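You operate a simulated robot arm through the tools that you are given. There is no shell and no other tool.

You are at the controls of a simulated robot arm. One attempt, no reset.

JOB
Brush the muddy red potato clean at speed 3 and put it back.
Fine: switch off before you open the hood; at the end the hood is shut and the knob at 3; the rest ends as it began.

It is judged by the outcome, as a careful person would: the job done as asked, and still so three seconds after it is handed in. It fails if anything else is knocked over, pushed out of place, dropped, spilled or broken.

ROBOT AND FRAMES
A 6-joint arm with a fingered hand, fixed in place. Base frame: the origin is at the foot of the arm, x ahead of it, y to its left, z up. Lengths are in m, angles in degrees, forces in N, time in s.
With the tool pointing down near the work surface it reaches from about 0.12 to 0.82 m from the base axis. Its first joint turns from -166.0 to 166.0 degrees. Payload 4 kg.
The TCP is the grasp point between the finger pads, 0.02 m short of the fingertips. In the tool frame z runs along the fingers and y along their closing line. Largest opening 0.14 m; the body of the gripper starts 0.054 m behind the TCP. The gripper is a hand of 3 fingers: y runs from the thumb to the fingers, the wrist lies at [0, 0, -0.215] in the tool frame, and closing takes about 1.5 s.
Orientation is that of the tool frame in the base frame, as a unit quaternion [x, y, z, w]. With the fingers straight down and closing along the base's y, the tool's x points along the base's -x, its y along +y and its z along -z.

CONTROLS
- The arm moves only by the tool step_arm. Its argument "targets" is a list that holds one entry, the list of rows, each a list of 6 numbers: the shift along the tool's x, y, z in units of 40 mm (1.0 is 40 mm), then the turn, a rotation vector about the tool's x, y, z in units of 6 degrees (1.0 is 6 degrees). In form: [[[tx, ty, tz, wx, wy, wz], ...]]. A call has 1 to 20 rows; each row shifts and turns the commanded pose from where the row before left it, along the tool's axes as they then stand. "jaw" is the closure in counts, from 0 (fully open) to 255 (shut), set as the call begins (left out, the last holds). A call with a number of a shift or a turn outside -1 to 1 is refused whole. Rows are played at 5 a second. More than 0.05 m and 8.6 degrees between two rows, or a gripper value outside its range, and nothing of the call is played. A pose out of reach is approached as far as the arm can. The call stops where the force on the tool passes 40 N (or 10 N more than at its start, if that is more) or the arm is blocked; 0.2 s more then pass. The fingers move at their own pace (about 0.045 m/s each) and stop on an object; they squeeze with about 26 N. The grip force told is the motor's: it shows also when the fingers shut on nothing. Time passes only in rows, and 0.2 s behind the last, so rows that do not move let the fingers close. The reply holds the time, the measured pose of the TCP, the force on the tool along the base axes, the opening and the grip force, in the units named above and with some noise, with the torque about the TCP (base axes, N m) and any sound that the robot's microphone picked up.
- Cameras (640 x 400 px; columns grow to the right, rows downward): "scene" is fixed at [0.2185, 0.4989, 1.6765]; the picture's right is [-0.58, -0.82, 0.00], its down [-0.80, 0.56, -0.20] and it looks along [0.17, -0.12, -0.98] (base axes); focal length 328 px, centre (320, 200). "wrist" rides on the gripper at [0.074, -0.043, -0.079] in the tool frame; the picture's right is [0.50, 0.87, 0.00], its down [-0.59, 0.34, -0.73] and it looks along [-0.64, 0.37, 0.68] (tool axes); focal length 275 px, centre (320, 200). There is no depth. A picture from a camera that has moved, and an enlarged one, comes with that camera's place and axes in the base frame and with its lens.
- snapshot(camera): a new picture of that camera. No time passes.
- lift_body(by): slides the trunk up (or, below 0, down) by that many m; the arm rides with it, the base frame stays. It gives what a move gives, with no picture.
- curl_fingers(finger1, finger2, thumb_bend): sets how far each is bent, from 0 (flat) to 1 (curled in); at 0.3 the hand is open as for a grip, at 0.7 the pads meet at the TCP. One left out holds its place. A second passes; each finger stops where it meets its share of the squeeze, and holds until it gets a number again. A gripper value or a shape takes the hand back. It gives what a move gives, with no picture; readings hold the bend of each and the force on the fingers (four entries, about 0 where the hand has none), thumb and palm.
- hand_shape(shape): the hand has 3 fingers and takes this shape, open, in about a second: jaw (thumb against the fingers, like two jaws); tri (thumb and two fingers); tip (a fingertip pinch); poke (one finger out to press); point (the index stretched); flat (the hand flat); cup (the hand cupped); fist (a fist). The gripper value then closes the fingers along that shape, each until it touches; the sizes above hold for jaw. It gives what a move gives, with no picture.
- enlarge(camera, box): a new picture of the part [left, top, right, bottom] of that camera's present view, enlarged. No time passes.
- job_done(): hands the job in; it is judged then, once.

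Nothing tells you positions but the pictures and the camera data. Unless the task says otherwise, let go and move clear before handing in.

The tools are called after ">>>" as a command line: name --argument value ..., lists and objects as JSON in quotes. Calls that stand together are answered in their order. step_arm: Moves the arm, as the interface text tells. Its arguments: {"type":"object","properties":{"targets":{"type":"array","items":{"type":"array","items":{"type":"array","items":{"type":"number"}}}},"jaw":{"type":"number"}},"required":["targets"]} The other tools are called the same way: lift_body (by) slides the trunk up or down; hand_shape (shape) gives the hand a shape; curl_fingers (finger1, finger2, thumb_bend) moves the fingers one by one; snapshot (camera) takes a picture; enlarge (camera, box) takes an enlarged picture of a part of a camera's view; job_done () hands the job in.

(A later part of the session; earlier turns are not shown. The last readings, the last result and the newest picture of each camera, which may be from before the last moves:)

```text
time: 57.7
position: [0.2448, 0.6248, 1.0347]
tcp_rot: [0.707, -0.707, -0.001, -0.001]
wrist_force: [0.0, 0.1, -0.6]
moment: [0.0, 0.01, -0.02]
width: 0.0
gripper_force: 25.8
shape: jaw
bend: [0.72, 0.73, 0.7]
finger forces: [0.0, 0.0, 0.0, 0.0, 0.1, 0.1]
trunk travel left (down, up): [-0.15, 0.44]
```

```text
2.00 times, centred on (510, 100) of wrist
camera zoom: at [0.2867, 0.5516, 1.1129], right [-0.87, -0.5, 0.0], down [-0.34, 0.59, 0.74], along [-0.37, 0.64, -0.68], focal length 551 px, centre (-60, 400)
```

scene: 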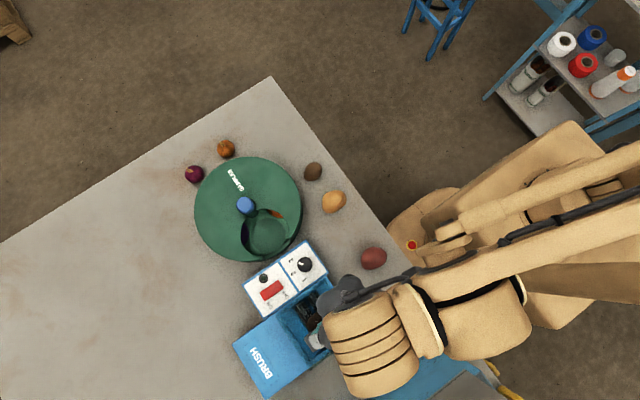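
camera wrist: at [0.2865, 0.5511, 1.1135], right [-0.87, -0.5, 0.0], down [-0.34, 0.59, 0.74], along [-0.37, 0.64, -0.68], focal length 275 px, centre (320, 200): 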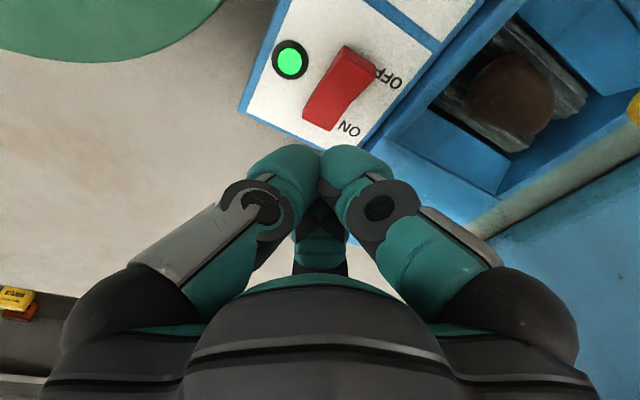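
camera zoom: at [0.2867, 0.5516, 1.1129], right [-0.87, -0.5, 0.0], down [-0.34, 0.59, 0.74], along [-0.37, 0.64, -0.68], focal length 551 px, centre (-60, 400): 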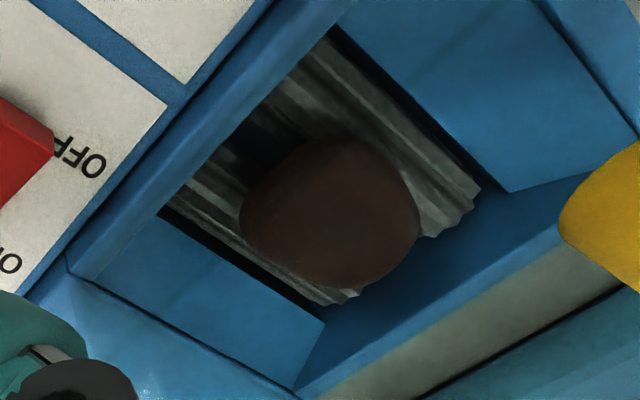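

>>> step_arm --targets '[[[0, 0, 0, 0, 0, 0], [0, 0, 0, 0, 0, 0], [0, 0, 0, 0, 0, 0], [0, 0, 0, 0, 0, 0], [0, 0, 0, 0, 0, 0], [0, 0, 0, 0, 0, 0], [0, 0, 0, 0, 0, 0], [0, 0, 0, 0, 0, 0], [0, 0, 0, 0, 0, 0], [0, 0, 0, 0, 0, 0]]]'

>>> enlarge --camera "wrist" --box '[380, 0, 640, 200]'

>>> snapshot --camera "scene"

```text
time: 59.9
position: [0.245, 0.6254, 1.0355]
tcp_rot: [0.707, -0.707, 0.0, 0.0]
wrist_force: [-0.3, -0.1, 0.8]
moment: [0.02, 0.0, -0.01]
width: 0.0002
gripper_force: 26.1
shape: jaw
bend: [0.72, 0.73, 0.7]
finger forces: [0.1, 0.1, 0.0, 0.0, 0.1, 0.0]
trunk travel left (down, up): [-0.15, 0.44]
```

```text
2.00 times, centred on (510, 100) of wrist
camera zoom: at [0.2867, 0.5516, 1.1129], right [-0.87, -0.5, 0.0], down [-0.34, 0.59, 0.74], along [-0.37, 0.64, -0.68], focal length 551 px, centre (-60, 400)
```

zoom: 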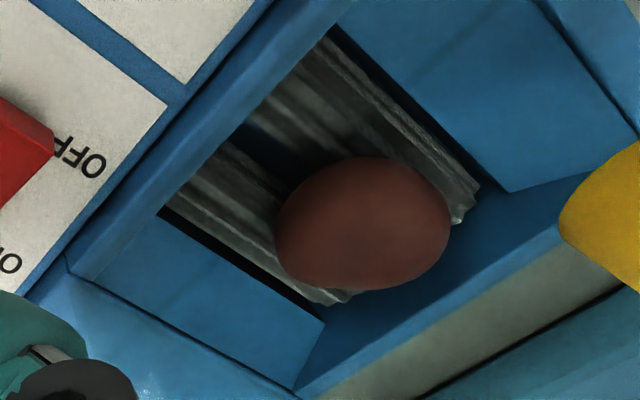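

```text
taken
```

scene: 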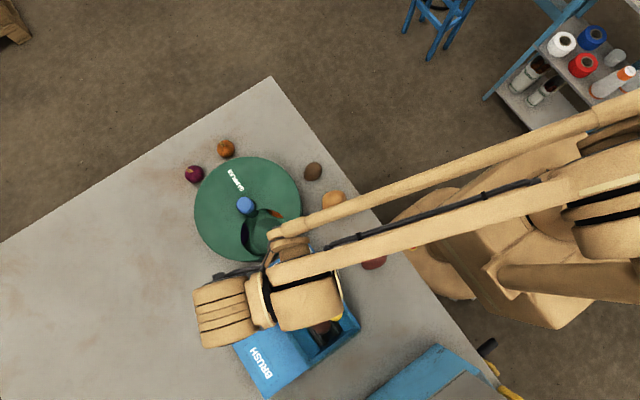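

The potato is clearly getting redder. I'll keep brushing until the colour stops changing.

>>> step_arm --targets '[[[0, 0, 0, 0, 0, 0], [0, 0, 0, 0, 0, 0], [0, 0, 0, 0, 0, 0], [0, 0, 0, 0, 0, 0], [0, 0, 0, 0, 0, 0], [0, 0, 0, 0, 0, 0], [0, 0, 0, 0, 0, 0], [0, 0, 0, 0, 0, 0]]]'

>>> enlarge --camera "wrist" --box '[380, 0, 640, 200]'

```text
time: 61.7
position: [0.2452, 0.6253, 1.0335]
tcp_rot: [0.707, -0.707, -0.001, -0.001]
wrist_force: [-0.9, -0.7, 0.5]
moment: [0.01, 0.02, 0.0]
width: 0.0
gripper_force: 25.7
shape: jaw
bend: [0.72, 0.73, 0.7]
finger forces: [0.1, 0.1, 0.0, 0.0, 0.1, 0.1]
trunk travel left (down, up): [-0.15, 0.44]
```

```text
2.00 times, centred on (510, 100) of wrist
camera zoom: at [0.2867, 0.5516, 1.1129], right [-0.87, -0.5, 0.0], down [-0.34, 0.59, 0.74], along [-0.37, 0.64, -0.68], focal length 551 px, centre (-60, 400)
```

zoom: 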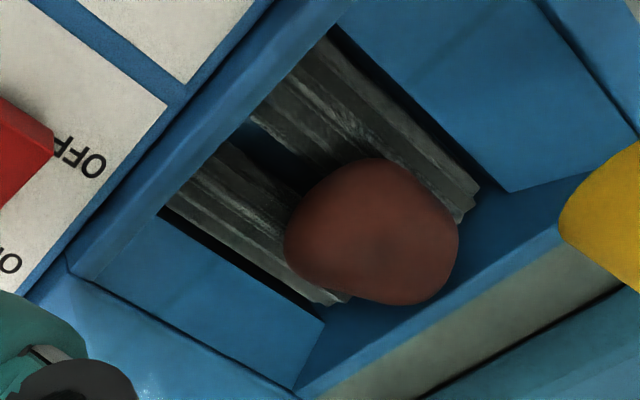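

>>> step_arm --targets '[[[0, 0, 0, 0, 0, 0], [0, 0, 0, 0, 0, 0], [0, 0, 0, 0, 0, 0], [0, 0, 0, 0, 0, 0], [0, 0, 0, 0, 0, 0], [0, 0, 0, 0, 0, 0], [0, 0, 0, 0, 0, 0], [0, 0, 0, 0, 0, 0], [0, 0, 0, 0, 0, 0], [0, 0, 0, 0, 0, 0]]]'

>>> enlarge --camera "wrist" --box '[380, 0, 640, 200]'

```text
time: 63.9
position: [0.2451, 0.6259, 1.0354]
tcp_rot: [-0.706, 0.708, 0.002, 0.001]
wrist_force: [0.0, -0.3, 0.3]
moment: [0.0, 0.0, 0.02]
width: 0.0
gripper_force: 26.1
shape: jaw
bend: [0.72, 0.73, 0.7]
finger forces: [0.0, 0.1, 0.2, 0.0, 0.0, 0.1]
trunk travel left (down, up): [-0.15, 0.44]
```

```text
2.00 times, centred on (510, 100) of wrist
camera zoom: at [0.2867, 0.5516, 1.1129], right [-0.87, -0.5, 0.0], down [-0.34, 0.59, 0.74], along [-0.37, 0.64, -0.68], focal length 551 px, centre (-60, 400)
```

zoom: 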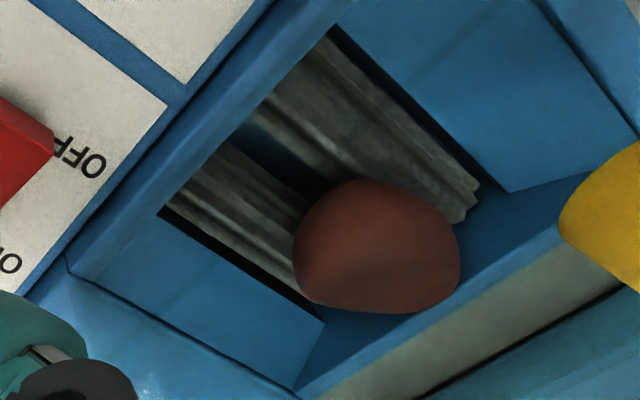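

>>> enlarge --camera "wrist" --box '[480, 70, 600, 170]'

>>> step_arm --targets '[[[0, 0, 0, 0, 0, 0], [0, 0, 0, 0, 0, 0], [0, 0, 0, 0, 0, 0], [0, 0, 0, 0, 0, 0], [0, 0, 0, 0, 0, 0], [0, 0, 0, 0, 0, 0], [0, 0, 0, 0, 0, 0], [0, 0, 0, 0, 0, 0], [0, 0, 0, 0, 0, 0], [0, 0, 0, 0, 0, 0]]]'

>>> enlarge --camera "wrist" --box '[480, 70, 600, 170]'

>>> enlarge --camera "wrist" --box '[380, 0, 640, 200]'

```text
4.00 times, centred on (540, 120) of wrist
camera zoom: at [0.2867, 0.5516, 1.1129], right [-0.87, -0.5, 0.0], down [-0.34, 0.59, 0.74], along [-0.37, 0.64, -0.68], focal length 1101 px, centre (-560, 520)
```

zoom: 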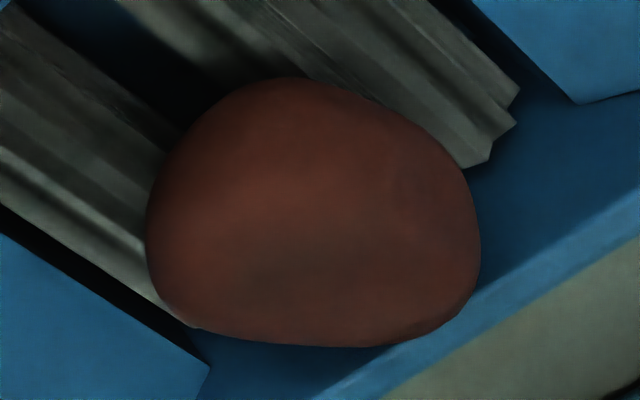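

```text
time: 66.1
position: [0.2452, 0.6253, 1.035]
tcp_rot: [0.707, -0.707, 0.0, -0.001]
wrist_force: [-0.3, -0.4, -0.2]
moment: [-0.02, 0.02, 0.01]
width: 0.0
gripper_force: 26.0
shape: jaw
bend: [0.72, 0.73, 0.7]
finger forces: [0.0, 0.1, 0.1, 0.0, 0.0, 0.0]
trunk travel left (down, up): [-0.15, 0.44]
```

```text
4.00 times, centred on (540, 120) of wrist
camera zoom: at [0.2867, 0.5516, 1.1129], right [-0.87, -0.5, 0.0], down [-0.34, 0.59, 0.74], along [-0.37, 0.64, -0.68], focal length 1101 px, centre (-560, 520)
```

zoom: 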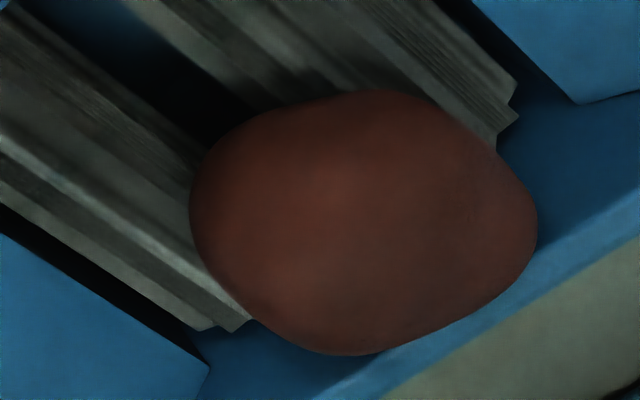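

```text
2.00 times, centred on (510, 100) of wrist
camera zoom: at [0.2867, 0.5516, 1.1129], right [-0.87, -0.5, 0.0], down [-0.34, 0.59, 0.74], along [-0.37, 0.64, -0.68], focal length 551 px, centre (-60, 400)
```

zoom: 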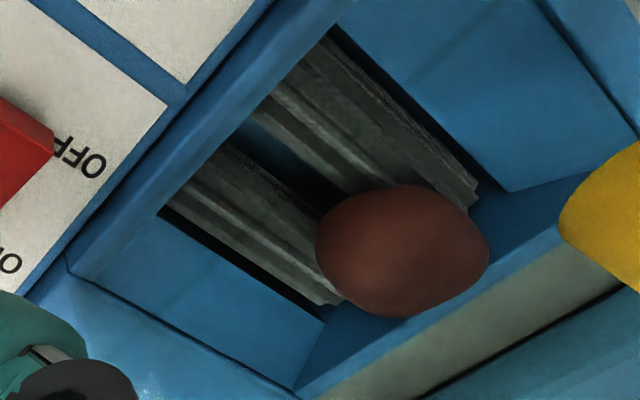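

The colour now looks uniformly red and steady, and the potato is drifting along the rollers. I'll switch off now, before opening anything, by pressing the OFF end.

>>> step_arm --targets '[[[0.4, 0, 0, 0, 0, 0], [0.39, 0, 0, 0, 0, 0], [0, 0, 0.5, 0, 0, 0], [0, 0, 0.5, 0, 0, 0]]]'

>>> snapshot --camera "wrist"

```text
time: 67.1
position: [0.2456, 0.5945, 0.9936]
tcp_rot: [-0.707, 0.707, 0.0, 0.001]
wrist_force: [0.4, -0.1, -0.8]
moment: [0.02, -0.01, 0.01]
width: 0.0
gripper_force: 26.1
shape: jaw
bend: [0.72, 0.73, 0.7]
finger forces: [0.1, 0.0, 0.0, 0.0, 0.0, 0.0]
trunk travel left (down, up): [-0.15, 0.44]
```

```text
taken
camera wrist: at [0.2884, 0.5211, 1.0725], right [-0.87, -0.5, 0.0], down [-0.34, 0.59, 0.74], along [-0.37, 0.64, -0.68], focal length 275 px, centre (320, 200)
```

wrist: 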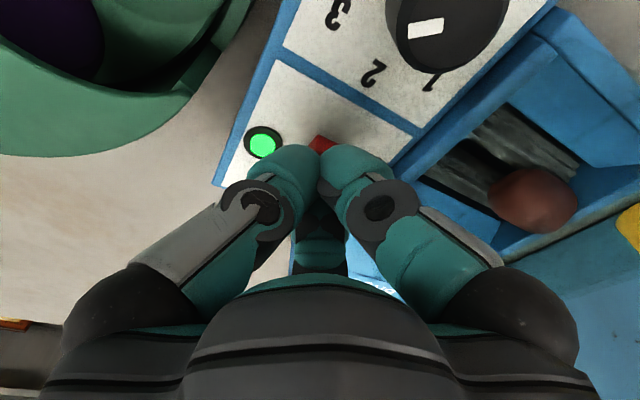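

>>> step_arm --targets '[[[0, 0, 0.1, 0, 0, 0], [0, 0, 0.1, 0, 0, 0], [0, 0, 0.05, 0, 0, 0], [0, 0, 0.04, 0, 0, 0], [0, 0, 0.04, 0, 0, 0]]]'

>>> snapshot --camera "wrist"

```text
time: 68.3
position: [0.2464, 0.5929, 0.9804]
tcp_rot: [0.707, -0.707, -0.002, -0.001]
wrist_force: [-1.6, -3.5, 2.5]
moment: [-0.06, 0.04, 0.04]
width: 0.0
gripper_force: 26.0
shape: jaw
bend: [0.72, 0.73, 0.7]
finger forces: [0.0, 0.0, 0.1, 0.0, 0.0, 0.0]
trunk travel left (down, up): [-0.15, 0.44]
```

```text
taken
camera wrist: at [0.2875, 0.5189, 1.0587], right [-0.87, -0.5, 0.0], down [-0.34, 0.59, 0.74], along [-0.37, 0.64, -0.68], focal length 275 px, centre (320, 200)
```

wrist: 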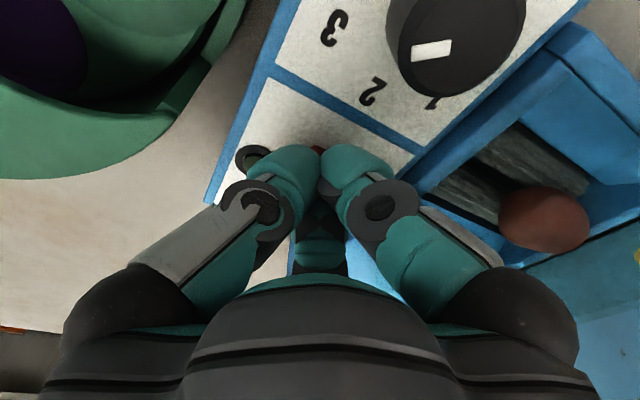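

The lamp looks dark now. I'll lift away and confirm the switch and knob states.

>>> step_arm --targets '[[[0, 0, -0.3, 0, 0, 0], [0, 0, -0.6, 0, 0, 0], [0, 0, -0.8, 0, 0, 0], [0.5, 0, -0.8, 0, 0, 0], [0.5, 0, -0.5, 0, 0, 0]]]'

>>> snapshot --camera "wrist"

>>> enlarge --camera "wrist" --box '[240, 0, 640, 230]'

```text
time: 69.5
position: [0.2466, 0.5541, 1.1004]
tcp_rot: [0.707, -0.707, -0.001, -0.001]
wrist_force: [0.4, -0.6, -0.5]
moment: [0.04, 0.02, 0.03]
width: 0.0
gripper_force: 25.6
shape: jaw
bend: [0.73, 0.73, 0.7]
finger forces: [0.0, 0.0, 0.0, 0.1, 0.0, 0.0]
trunk travel left (down, up): [-0.15, 0.44]
```

```text
taken
camera wrist: at [0.2883, 0.4799, 1.179], right [-0.87, -0.5, 0.0], down [-0.34, 0.59, 0.74], along [-0.37, 0.64, -0.68], focal length 275 px, centre (320, 200)
```

wrist: 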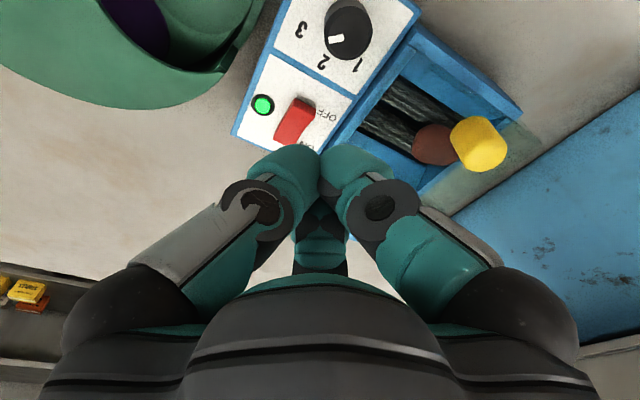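

```text
1.60 times, centred on (440, 115) of wrist
camera zoom: at [0.2883, 0.4799, 1.179], right [-0.87, -0.5, 0.0], down [-0.34, 0.59, 0.74], along [-0.37, 0.64, -0.68], focal length 440 px, centre (128, 336)
```

zoom: 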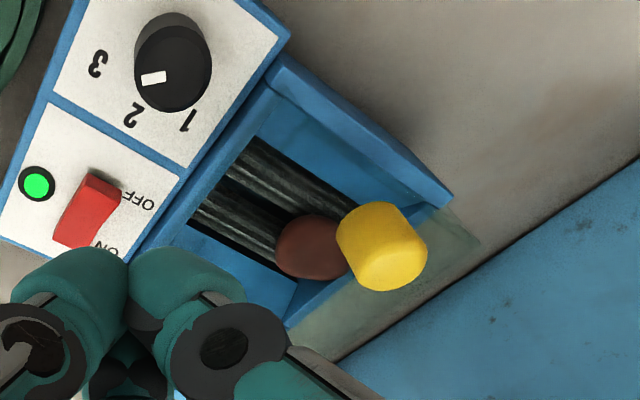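

The lamp is green again, so the rocker sprang back because I hadn't pressed far enough. I'll return and press the OFF end deeper in fine steps.

>>> step_arm --targets '[[[-0.5, 0, 0.5, 0, 0, 0], [-0.5, 0, 0.8, 0, 0, 0], [0, 0, 0.8, 0, 0, 0], [0.05, 0.03, 0.6, 0, 0, 0], [0, 0, 0.2, 0, 0, 0]]]'

>>> step_arm --targets '[[[0, 0, 0.05, 0, 0, 0], [0, 0, 0.05, 0, 0, 0], [0, 0, 0.025, 0, 0, 0], [0, 0, 0.025, 0, 0, 0], [0, 0, 0.025, 0, 0, 0]]]'

>>> snapshot --camera "wrist"

```text
time: 70.7
position: [0.2447, 0.5915, 0.9853]
tcp_rot: [-0.707, 0.707, 0.001, 0.002]
wrist_force: [0.3, -0.1, 0.8]
moment: [-0.02, 0.02, 0.0]
width: 0.0001
gripper_force: 26.2
shape: jaw
bend: [0.73, 0.73, 0.7]
finger forces: [0.0, 0.0, 0.0, 0.0, 0.1, 0.0]
trunk travel left (down, up): [-0.15, 0.44]
```

```text
time: 71.9
position: [0.2444, 0.5908, 0.9778]
tcp_rot: [0.707, -0.707, -0.001, -0.002]
wrist_force: [3.8, 8.2, 31.7]
moment: [0.5, 0.07, -0.08]
width: 0.0002
gripper_force: 26.0
shape: jaw
bend: [0.72, 0.72, 0.7]
finger forces: [0.0, 66.5, 0.0, 0.0, 0.0, 0.1]
trunk travel left (down, up): [-0.15, 0.44]
```

```text
taken
camera wrist: at [0.2854, 0.5169, 1.057], right [-0.87, -0.5, 0.0], down [-0.34, 0.58, 0.74], along [-0.37, 0.64, -0.68], focal length 275 px, centre (320, 200)
```

wrist: 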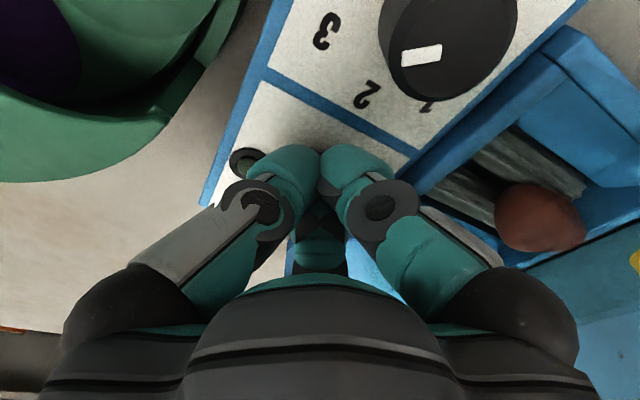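

>>> step_arm --targets '[[[0, 0, -0.3, 0, 0, 0], [0, 0, -0.5, 0, 0, 0]]]'

>>> snapshot --camera "wrist"

```text
time: 72.5
position: [0.2446, 0.5902, 1.0078]
tcp_rot: [-0.707, 0.707, 0.001, 0.001]
wrist_force: [-0.4, -0.4, 0.5]
moment: [0.02, -0.02, 0.0]
width: 0.0
gripper_force: 25.7
shape: jaw
bend: [0.73, 0.73, 0.7]
finger forces: [0.1, 0.0, 0.0, 0.1, 0.0, 0.0]
trunk travel left (down, up): [-0.15, 0.44]
```

```text
taken
camera wrist: at [0.2857, 0.517, 1.0856], right [-0.87, -0.5, 0.0], down [-0.34, 0.59, 0.74], along [-0.37, 0.64, -0.68], focal length 275 px, centre (320, 200)
```

wrist: 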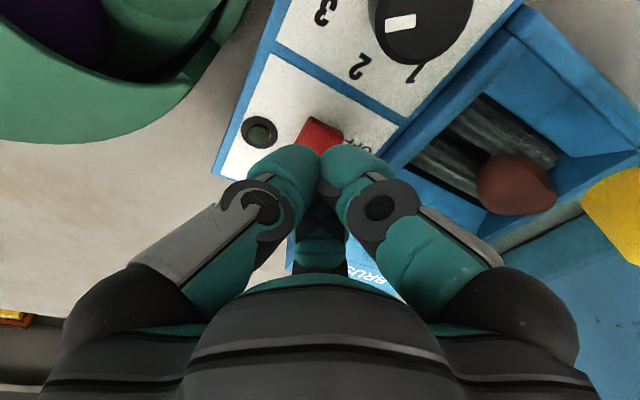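

The lamp stays dark after lift-off. I'll rise further, let a moment pass and confirm that the switch has latched off.

>>> step_arm --targets '[[[0.3, 0, -0.8, 0, 0, 0], [0.6, 0, -0.8, 0, 0, 0], [0.6, 0, -0.8, 0, 0, 0], [0, 0, 0, 0, 0, 0], [0, 0, 0, 0, 0, 0]]]' --jaw 120

>>> enlarge --camera "wrist" --box '[200, 0, 600, 250]'

>>> snapshot --camera "wrist"

```text
time: 73.7
position: [0.2448, 0.5312, 1.1036]
tcp_rot: [-0.707, 0.708, 0.001, 0.001]
wrist_force: [-0.5, -0.2, 0.7]
moment: [0.02, -0.02, 0.03]
width: 0.0738
gripper_force: 0.0
shape: jaw
bend: [0.33, 0.33, 0.32]
finger forces: [0.0, 0.0, 0.0, 0.1, 0.0, 0.1]
trunk travel left (down, up): [-0.15, 0.44]
```

```text
1.60 times, centred on (400, 125) of wrist
camera zoom: at [0.2866, 0.4572, 1.1816], right [-0.87, -0.5, 0.0], down [-0.34, 0.59, 0.74], along [-0.37, 0.64, -0.68], focal length 440 px, centre (192, 320)
```

zoom: 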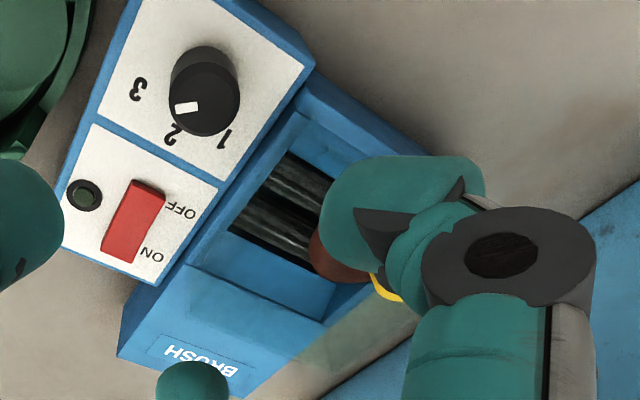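

```text
taken
camera wrist: at [0.2866, 0.4572, 1.1816], right [-0.87, -0.5, 0.0], down [-0.34, 0.59, 0.74], along [-0.37, 0.64, -0.68], focal length 275 px, centre (320, 200)
```

wrist: 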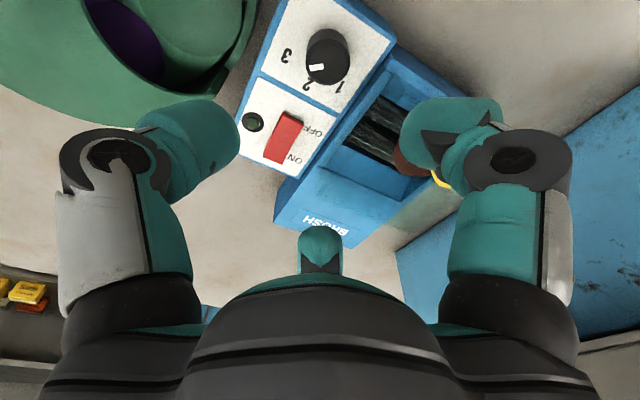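

The lamp is dark, so the switch is off. I'll double-check the knob pointer hasn't been disturbed.

>>> enlarge --camera "wrist" --box '[270, 10, 390, 110]'

>>> enlarge --camera "scene" --box '[240, 230, 360, 340]'

```text
4.00 times, centred on (330, 60) of wrist
camera zoom: at [0.2866, 0.4572, 1.1816], right [-0.87, -0.5, 0.0], down [-0.34, 0.59, 0.74], along [-0.37, 0.64, -0.68], focal length 1101 px, centre (280, 760)
```

zoom: 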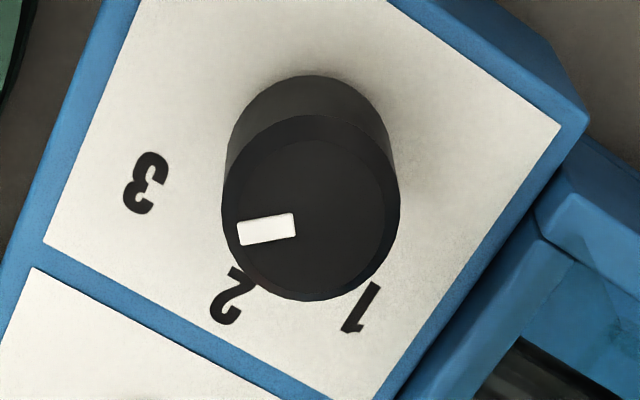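

```text
3.64 times, centred on (300, 285) of scene
camera zoom: at [0.2185, 0.4989, 1.6765], right [-0.58, -0.82, 0.0], down [-0.8, 0.56, -0.2], along [0.17, -0.12, -0.98], focal length 1194 px, centre (393, -109)
```

zoom: 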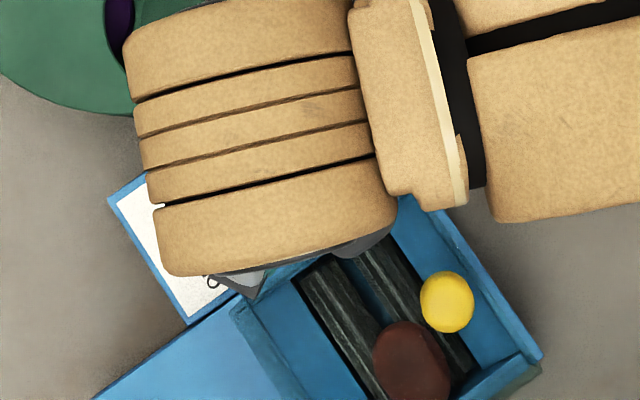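

The pointer still aligns with 3 and the lamp is dark. Now I'll go above the yellow knob at about (0.1335, 0.520) to open the hood.

>>> step_arm --targets '[[[0, 0, 0, 0, 0, 1], [0, 0, 0, 0, 0, 1], [0, 0, 0, 0, 0, 1], [0, 0, 0, 0, 0, 1], [0, 0, 0, 0, 0, 1], [0.54, 0.745, 0.1, 0, 0, 0], [0.54, 0.745, 0.1, 0, 0, 0], [0.54, 0.745, 0.1, 0, 0, 0]]]' --jaw 125

>>> snapshot --camera "wrist"

```text
time: 75.7
position: [0.1526, 0.5454, 1.0787]
tcp_rot: [-0.49, 0.871, 0.001, 0.0]
wrist_force: [0.5, 1.2, 0.1]
moment: [0.03, 0.0, -0.02]
width: 0.0718
gripper_force: 0.2
shape: jaw
bend: [0.33, 0.33, 0.32]
finger forces: [0.1, 0.1, 0.1, 0.1, 0.0, 0.0]
trunk travel left (down, up): [-0.15, 0.44]
stopped in row 8: the arm was blocked; the commanded pose is now the measured one
```

```text
taken
camera wrist: at [0.1492, 0.4598, 1.1562], right [-1.0, 0.02, 0.0], down [0.01, 0.68, 0.74], along [0.02, 0.74, -0.68], focal length 275 px, centre (320, 200)
```

wrist: 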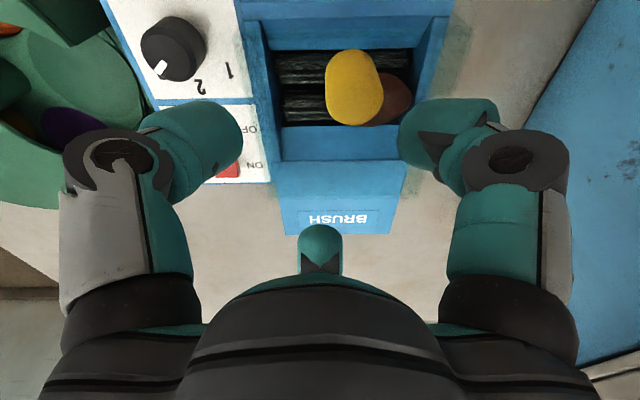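

The arm reported being blocked at (0.153, 0.545). I'll look at the whole scene before doing anything else.

>>> snapshot --camera "scene"

>>> step_arm --targets '[[[0, 0, -0.3, 0, 0, 0]]]'

```text
taken
```

scene: 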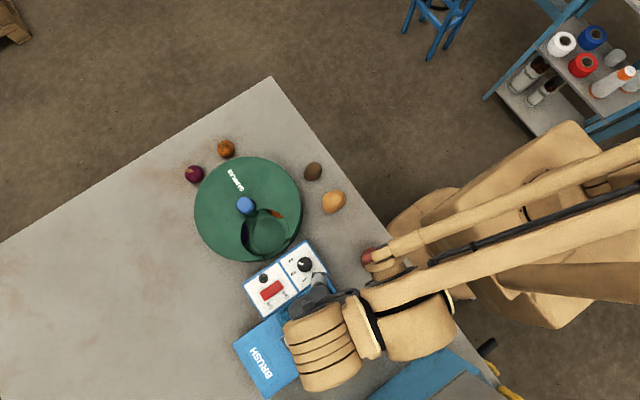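

```text
time: 76.1
position: [0.1506, 0.5463, 1.0873]
tcp_rot: [-0.492, 0.871, 0.001, 0.001]
wrist_force: [0.9, -0.2, 0.1]
moment: [-0.01, 0.0, -0.02]
width: 0.0716
gripper_force: 0.1
shape: jaw
bend: [0.33, 0.33, 0.32]
finger forces: [0.0, 0.0, 0.0, 0.0, 0.1, 0.0]
trunk travel left (down, up): [-0.15, 0.44]
```

>>> enlarge --camera "scene" --box '[270, 210, 510, 400]'

>>> snapshot --camera "wrist"

```text
2.11 times, centred on (390, 305) of scene
camera zoom: at [0.2185, 0.4989, 1.6765], right [-0.58, -0.82, 0.0], down [-0.8, 0.56, -0.2], along [0.17, -0.12, -0.98], focal length 691 px, centre (173, -21)
```

zoom: 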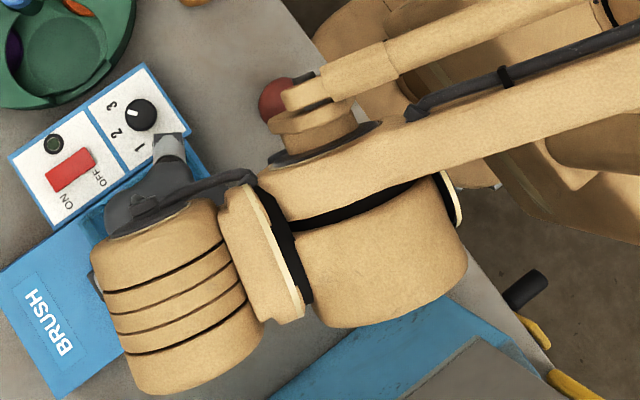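

```text
taken
camera wrist: at [0.1486, 0.4614, 1.1658], right [-1.0, 0.02, 0.0], down [0.01, 0.68, 0.74], along [0.01, 0.74, -0.68], focal length 275 px, centre (320, 200)
```

wrist: 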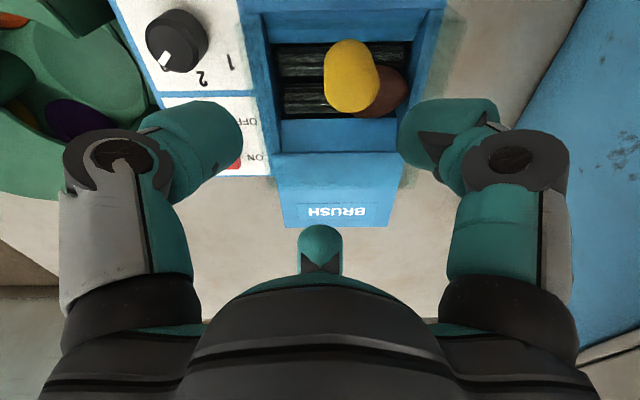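

Nothing has been displaced, so the block was likely in the arm's own joints. I'll try the remaining short move in gentle steps, slightly higher.

>>> step_arm --targets '[[[0, 0, -0.3, 0, 0, -0.2], [0.26, 0, -0.1, 0, 0, 0], [0.26, 0, 0, 0, 0, 0], [0.26, 0, 0, 0, 0, 0]]]'

>>> snapshot --camera "wrist"

```text
time: 77.1
position: [0.1439, 0.5234, 1.1034]
tcp_rot: [-0.496, 0.868, 0.0, 0.0]
wrist_force: [7.8, -1.8, 0.3]
moment: [0.14, 0.61, -0.02]
width: 0.0713
gripper_force: 0.2
shape: jaw
bend: [0.33, 0.33, 0.32]
finger forces: [0.0, 0.1, 0.0, 0.0, 0.0, 0.0]
trunk travel left (down, up): [-0.15, 0.44]
```

```text
taken
camera wrist: at [0.142, 0.439, 1.1819], right [-1.0, 0.01, 0.0], down [0.01, 0.68, 0.73], along [0.01, 0.73, -0.68], focal length 275 px, centre (320, 200)
```

wrist: 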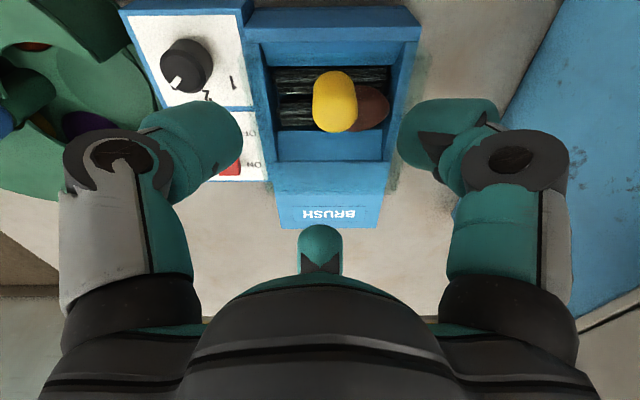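

>>> step_arm --targets '[[[0, 0, 0, 0, 0, 0], [0, 0, 0, 0, 0, 0]]]'

>>> snapshot --camera "wrist"

>>> snapshot --camera "scene"

```text
time: 77.7
position: [0.1319, 0.5162, 1.1081]
tcp_rot: [-0.504, 0.864, 0.0, 0.001]
wrist_force: [-0.4, 0.3, 0.6]
moment: [0.01, 0.02, 0.01]
width: 0.0718
gripper_force: 0.1
shape: jaw
bend: [0.33, 0.33, 0.32]
finger forces: [0.2, 0.0, 0.0, 0.0, 0.0, 0.0]
trunk travel left (down, up): [-0.15, 0.44]
```

```text
taken
camera wrist: at [0.1322, 0.4309, 1.1862], right [-1.0, -0.01, 0.0], down [-0.01, 0.68, 0.74], along [0.0, 0.74, -0.68], focal length 275 px, centre (320, 200)
```

wrist: 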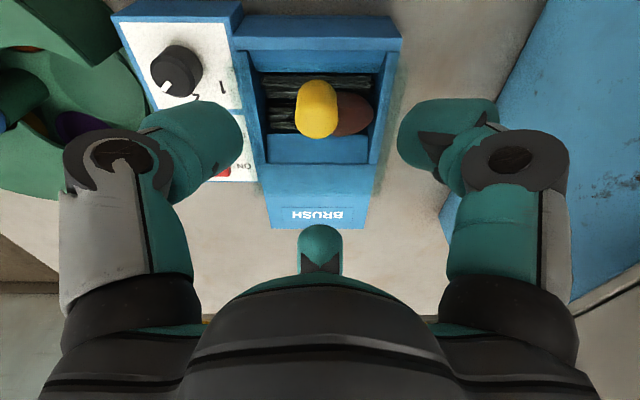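

```text
taken
```

scene: 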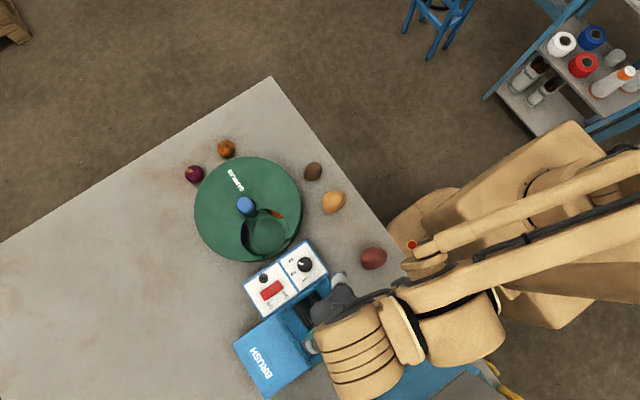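

The arm has caught up; it was only joint lag, and everything is in place. The knob is at (0.134, 0.521), so I'll lower around it.

>>> step_arm --targets '[[[-0.12, 0.01, 0.5, 0, 0, 0], [0, 0, 0.5, 0, 0, 0], [0, 0, 0.5, 0, 0, 0], [0, 0, 0.4, 0, 0, 0]]]'

>>> snapshot --camera "wrist"

```text
time: 78.7
position: [0.1337, 0.5193, 1.0317]
tcp_rot: [-0.503, 0.864, 0.001, 0.0]
wrist_force: [0.3, -0.5, 0.4]
moment: [0.0, 0.0, 0.01]
width: 0.0716
gripper_force: 0.1
shape: jaw
bend: [0.33, 0.33, 0.32]
finger forces: [0.0, 0.1, 0.1, 0.1, 0.0, 0.0]
trunk travel left (down, up): [-0.15, 0.44]
```

```text
taken
camera wrist: at [0.1334, 0.4344, 1.1093], right [-1.0, -0.01, 0.0], down [-0.01, 0.68, 0.74], along [0.0, 0.74, -0.68], focal length 275 px, centre (320, 200)
```

wrist: 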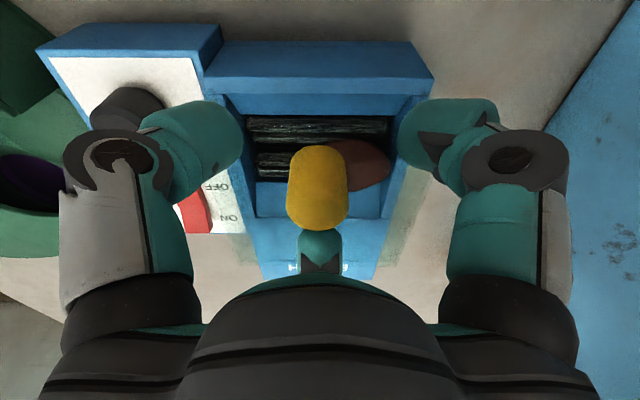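

The knob is centred between the digits. I'll close on it, then slide the hood open toward +y.

>>> step_arm --targets '[[[0, 0, 0, 0, 0, 0], [0, 0, 0, 0, 0, 0], [0, 0, 0, 0, 0, 0], [0, 0, 0, 0, 0, 0], [0, 0, 0, 0, 0, 0], [0, 0, 0, 0, 0, 0]]]' --jaw 225

>>> step_arm --targets '[[[-0.2165, 0.125, 0, 0, 0, 0], [-0.2165, 0.125, 0, 0, 0, 0], [-0.2165, 0.125, 0, 0, 0, 0], [-0.2165, 0.125, 0, 0, 0, 0]]]'

>>> snapshot --camera "wrist"

```text
time: 80.1
position: [0.1335, 0.5212, 1.0306]
tcp_rot: [-0.502, 0.865, 0.001, 0.001]
wrist_force: [-1.2, -0.6, -9.8]
moment: [0.01, 0.05, -0.01]
width: 0.0208
gripper_force: 26.0
shape: jaw
bend: [0.6, 0.49, 0.54]
finger forces: [21.3, 23.6, 0.1, 0.0, 20.7, 0.0]
trunk travel left (down, up): [-0.15, 0.44]
```

```text
time: 81.1
position: [0.1342, 0.5617, 1.0325]
tcp_rot: [-0.503, 0.864, 0.0, 0.001]
wrist_force: [-4.3, 0.4, -27.7]
moment: [-0.04, 0.05, 0.04]
width: 0.0204
gripper_force: 26.5
shape: jaw
bend: [0.6, 0.49, 0.54]
finger forces: [18.8, 21.5, 0.0, 0.0, 17.2, 0.1]
trunk travel left (down, up): [-0.15, 0.44]
```

```text
taken
camera wrist: at [0.1338, 0.4766, 1.1098], right [-1.0, -0.01, 0.0], down [0.0, 0.68, 0.74], along [0.0, 0.74, -0.68], focal length 275 px, centre (320, 200)
```

wrist: 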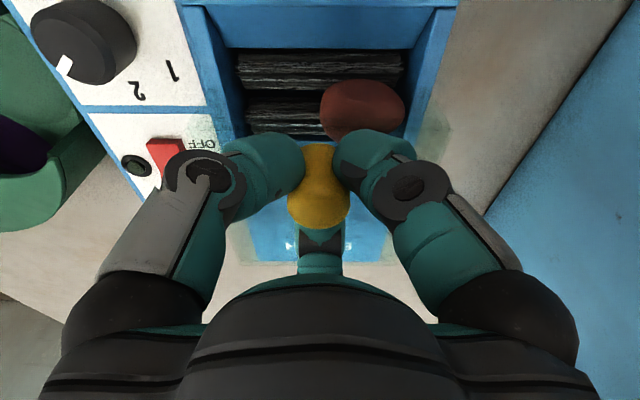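

The hood slides open. I'll relieve the vertical load slightly and continue.

>>> step_arm --targets '[[[-0.2165, 0.125, 0.04, 0, 0, 0], [-0.2165, 0.125, 0, 0, 0, 0], [-0.2165, 0.125, 0, 0, 0, 0], [-0.2165, 0.125, 0, 0, 0, 0], [-0.2165, 0.125, 0.01, 0, 0, 0], [-0.2165, 0.125, 0, 0, 0, 0], [-0.1, 0.058, 0, 0, 0, 0]]]'

>>> snapshot --camera "wrist"

```text
time: 82.7
position: [0.1349, 0.6253, 1.0306]
tcp_rot: [-0.502, 0.865, 0.0, 0.001]
wrist_force: [1.6, 0.2, -13.0]
moment: [0.0, 0.02, 0.01]
width: 0.0201
gripper_force: 25.7
shape: jaw
bend: [0.6, 0.49, 0.54]
finger forces: [20.8, 23.6, 0.1, 0.1, 21.3, 0.1]
trunk travel left (down, up): [-0.15, 0.44]
```

```text
taken
camera wrist: at [0.1335, 0.5404, 1.1092], right [-1.0, -0.01, 0.0], down [0.0, 0.68, 0.74], along [0.0, 0.74, -0.68], focal length 275 px, centre (320, 200)
```

wrist: 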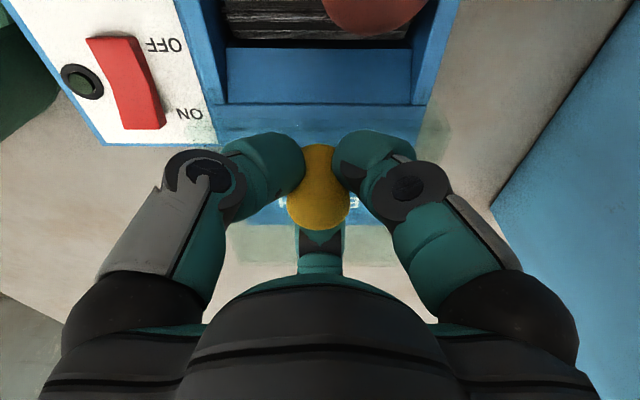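

>>> step_arm --targets '[[[-0.087, 0.05, 0, 0, 0, 0], [-0.065, 0.0375, 0, 0, 0, 0]]]'

>>> step_arm --targets '[[[0, 0, 0, 0, 0, 0], [0, 0, 0, 0, 0, 0], [0, 0, 0, 0, 0, 0], [0, 0, 0, 0, 0, 0], [0, 0, 0, 0, 0, 0]]]' --jaw 120

>>> step_arm --targets '[[[0, 0, -0.5, 0, 0, 0], [0, 0, -0.8, 0, 0, 0], [0, 0, -0.8, 0, 0, 0]]]'

>>> snapshot --camera "wrist"

>>> snapshot --camera "scene"

```text
time: 83.3
position: [0.1338, 0.6298, 1.0328]
tcp_rot: [-0.503, 0.865, -0.001, -0.001]
wrist_force: [0.4, -26.3, -24.7]
moment: [-0.35, 0.07, -0.02]
width: 0.0198
gripper_force: 26.7
shape: jaw
bend: [0.6, 0.5, 0.54]
finger forces: [23.8, 19.5, 0.0, 0.1, 24.7, 0.1]
trunk travel left (down, up): [-0.15, 0.44]
```

```text
time: 84.5
position: [0.1342, 0.6328, 1.0306]
tcp_rot: [-0.503, 0.864, 0.0, 0.001]
wrist_force: [-0.3, 0.3, -0.2]
moment: [0.01, -0.03, -0.02]
width: 0.0736
gripper_force: 0.1
shape: jaw
bend: [0.33, 0.33, 0.32]
finger forces: [0.1, 0.0, 0.0, 0.1, 0.0, 0.0]
trunk travel left (down, up): [-0.15, 0.44]
```

```text
time: 85.3
position: [0.1339, 0.6326, 1.116]
tcp_rot: [-0.502, 0.865, 0.001, 0.002]
wrist_force: [0.1, 0.1, 0.9]
moment: [0.01, 0.0, -0.01]
width: 0.0739
gripper_force: 0.1
shape: jaw
bend: [0.33, 0.33, 0.32]
finger forces: [0.1, 0.0, 0.0, 0.0, 0.0, 0.1]
trunk travel left (down, up): [-0.15, 0.44]
```

```text
taken
camera wrist: at [0.1327, 0.5475, 1.1937], right [-1.0, -0.01, 0.0], down [0.0, 0.68, 0.74], along [0.0, 0.74, -0.68], focal length 275 px, centre (320, 200)
```

wrist: 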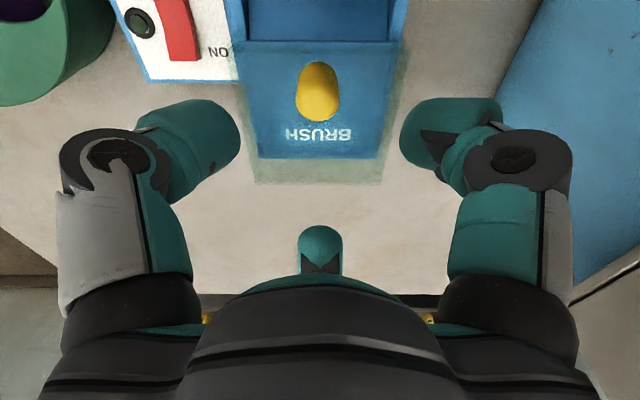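

```text
taken
```

scene: 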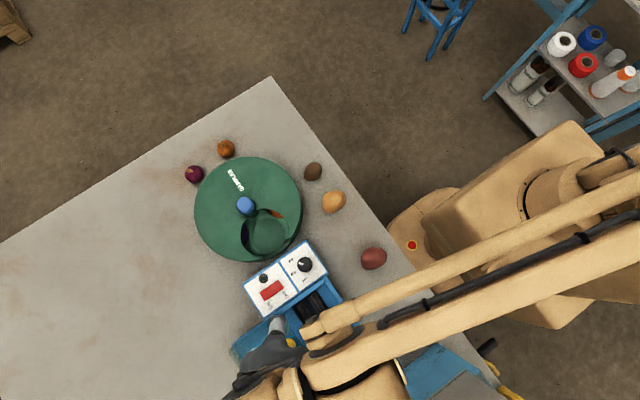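

The hood is fully open and the switch is off. I'll back off to see the brushed potato clearly.

>>> step_arm --targets '[[[0.736, -0.425, 0, 0, 0, 0], [0.736, -0.425, 0, 0, 0, 0], [0.736, -0.425, 0, 0, 0, 0], [0.736, -0.425, 0, 0, 0, 0], [0.736, -0.425, 0, 0, 0, 0], [0, 0, 0, 0, 0, 0]]]'

>>> snapshot --camera "wrist"

>>> enlarge --camera "wrist" --box '[200, 40, 440, 240]'

>>> enlarge --camera "scene" --box '[220, 220, 400, 390]'

```text
time: 86.7
position: [0.1364, 0.4585, 1.1113]
tcp_rot: [-0.5, 0.866, 0.001, 0.002]
wrist_force: [0.3, -0.4, -0.1]
moment: [0.02, -0.01, -0.02]
width: 0.0739
gripper_force: 0.0
shape: jaw
bend: [0.33, 0.33, 0.32]
finger forces: [0.0, 0.1, 0.0, 0.2, 0.0, 0.0]
trunk travel left (down, up): [-0.15, 0.44]
```

```text
taken
camera wrist: at [0.1354, 0.3728, 1.1907], right [-1.0, 0.0, 0.0], down [0.0, 0.68, 0.74], along [0.0, 0.74, -0.68], focal length 275 px, centre (320, 200)
```

wrist: 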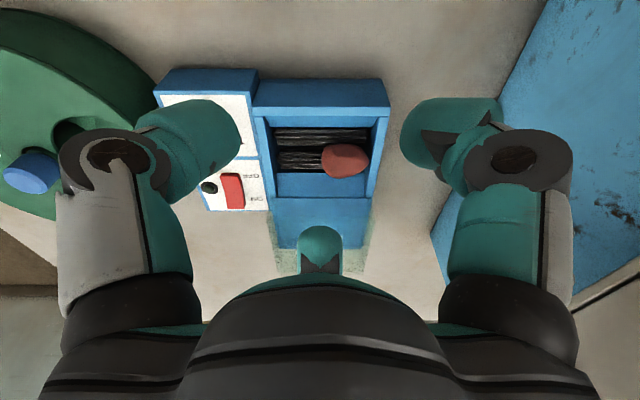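

```text
2.00 times, centred on (320, 140) of wrist
camera zoom: at [0.1354, 0.3728, 1.1907], right [-1.0, 0.0, 0.0], down [0.0, 0.68, 0.74], along [0.0, 0.74, -0.68], focal length 551 px, centre (320, 320)
```

zoom: 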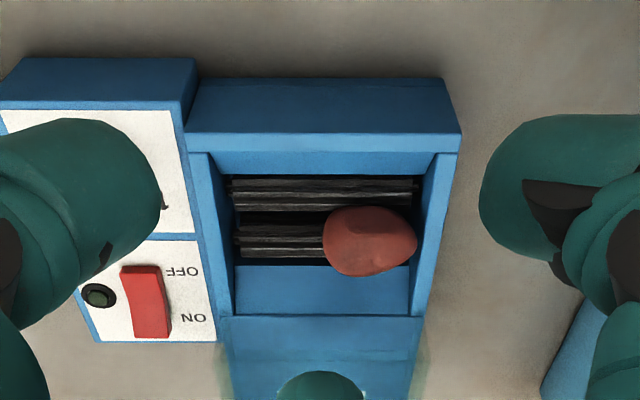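

```text
2.35 times, centred on (310, 305) of scene
camera zoom: at [0.2185, 0.4989, 1.6765], right [-0.58, -0.82, 0.0], down [-0.8, 0.56, -0.2], along [0.17, -0.12, -0.98], focal length 772 px, centre (344, -47)
```

zoom: 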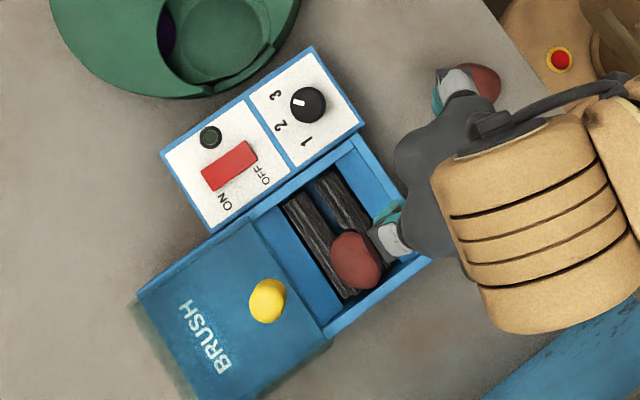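

>>> enlarge --camera "wrist" --box '[310, 130, 380, 190]'

>>> enlarge --camera "scene" --box '[290, 290, 340, 330]'

>>> enlarge --camera "scene" --box '[345, 235, 395, 275]'

```text
6.67 times, centred on (345, 160) of wrist
camera zoom: at [0.1354, 0.3728, 1.1907], right [-1.0, 0.0, 0.0], down [0.0, 0.68, 0.74], along [0.0, 0.74, -0.68], focal length 1835 px, centre (153, 467)
```

zoom: 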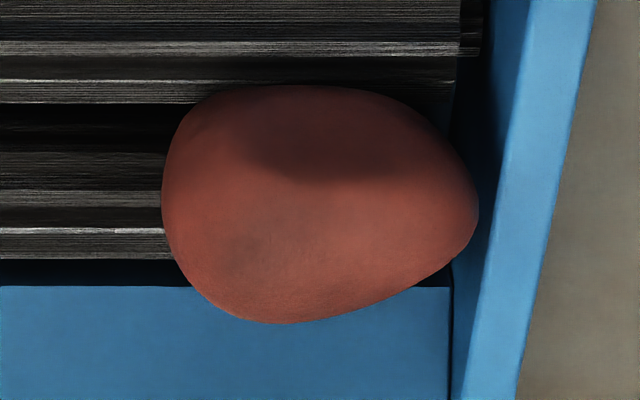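

```text
10.00 times, centred on (315, 310) of scene
camera zoom: at [0.2185, 0.4989, 1.6765], right [-0.58, -0.82, 0.0], down [-0.8, 0.56, -0.2], along [0.17, -0.12, -0.98], focal length 3283 px, centre (370, -900)
```

zoom: 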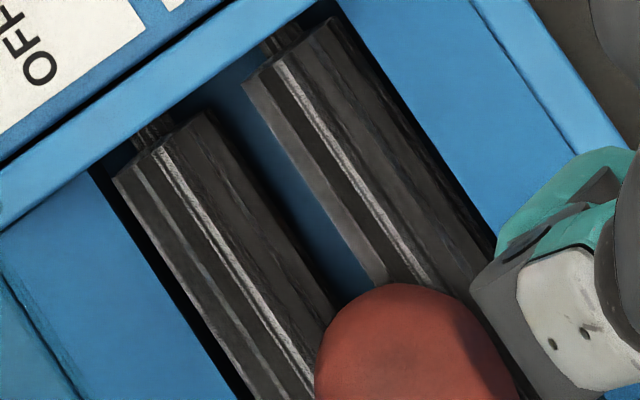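

```text
10.00 times, centred on (370, 255) of scene
camera zoom: at [0.2185, 0.4989, 1.6765], right [-0.58, -0.82, 0.0], down [-0.8, 0.56, -0.2], along [0.17, -0.12, -0.98], focal length 3283 px, centre (-180, -350)
```

zoom: 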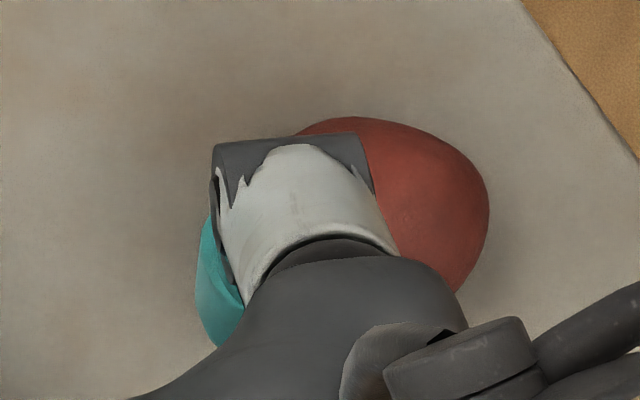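

The potato is clean and red, matching the clean red one. It has drifted against the −x wall at about (0.1085, 0.563), so there's no room for a finger there. I'll turn to φ=0 and come above (0.130, 0.5625), then use a high, gentle close to nudge it away from the wall.

>>> step_arm --targets '[[[0, 0, 0, 0, 0, 0.9], [0, 0, 0, 0, 0, 0.9], [0, 0, 0, 0, 0, 0.9], [0, 0, 0, 0, 0, 0.9], [0, 0, 0, 0, 0, 0.9], [0, 0, 0, 0, 0, 0.9], [0, 0, 0, 0, 0, 0.9], [0, 0, 0, 0, 0, 0.9], [0, 0, 0, 0, 0, 0.9], [0, 0, 0, 0, 0, 0.9], [0, 0, 0, 0, 0, 0.9], [0, 0, 0, 0, 0, 0.1], [0, 0, 0, 0, 0, 0]]]' --jaw 108

>>> step_arm --targets '[[[0.034, 0.52, 0.2, 0, 0, 0], [0.034, 0.52, 0.2, 0, 0, 0], [0.034, 0.52, 0.2, 0, 0, 0], [0.034, 0.52, 0.2, 0, 0, 0], [0.0, 0.52, 0.2, 0, 0, 0], [0, 0, 0, 0, 0, 0]]]'

>>> snapshot --camera "wrist"

>>> enlarge --camera "wrist" --box '[180, 0, 560, 240]'

```text
time: 89.5
position: [0.134, 0.4634, 1.1139]
tcp_rot: [-0.002, 1.0, 0.002, -0.001]
wrist_force: [-0.4, 0.5, -0.1]
moment: [0.01, -0.01, 0.01]
width: 0.08
gripper_force: 0.1
shape: jaw
bend: [0.31, 0.31, 0.3]
finger forces: [0.1, 0.1, 0.1, 0.1, 0.1, 0.0]
trunk travel left (down, up): [-0.15, 0.44]
```

```text
time: 90.9
position: [0.1267, 0.5665, 1.0759]
tcp_rot: [-0.003, 1.0, 0.002, 0.0]
wrist_force: [0.7, 0.3, -0.4]
moment: [-0.01, 0.02, 0.0]
width: 0.0801
gripper_force: 0.1
shape: jaw
bend: [0.31, 0.31, 0.3]
finger forces: [0.0, 0.0, 0.1, 0.0, 0.0, 0.0]
trunk travel left (down, up): [-0.15, 0.44]
```

```text
taken
camera wrist: at [0.0523, 0.5226, 1.1532], right [-0.51, 0.86, 0.0], down [0.59, 0.34, 0.74], along [0.63, 0.37, -0.68], focal length 275 px, centre (320, 200)
```

wrist: 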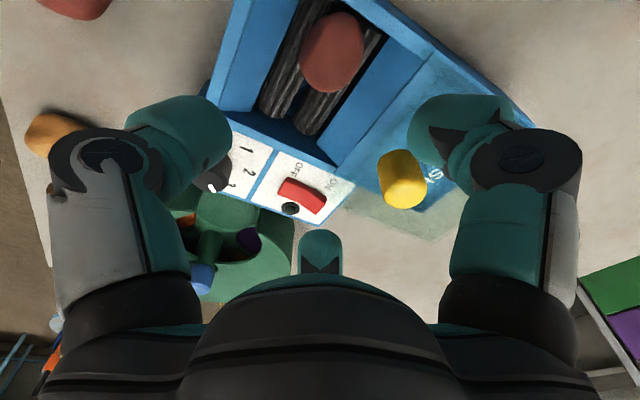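

```text
1.67 times, centred on (370, 120) of wrist
camera zoom: at [0.0523, 0.5226, 1.1532], right [-0.51, 0.86, 0.0], down [0.59, 0.34, 0.74], along [0.63, 0.37, -0.68], focal length 459 px, centre (237, 333)
```

zoom: 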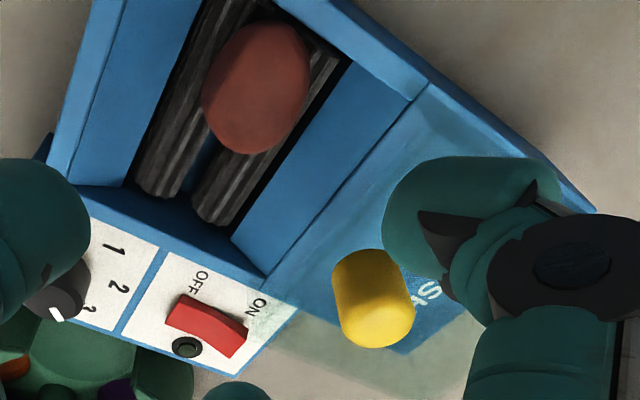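

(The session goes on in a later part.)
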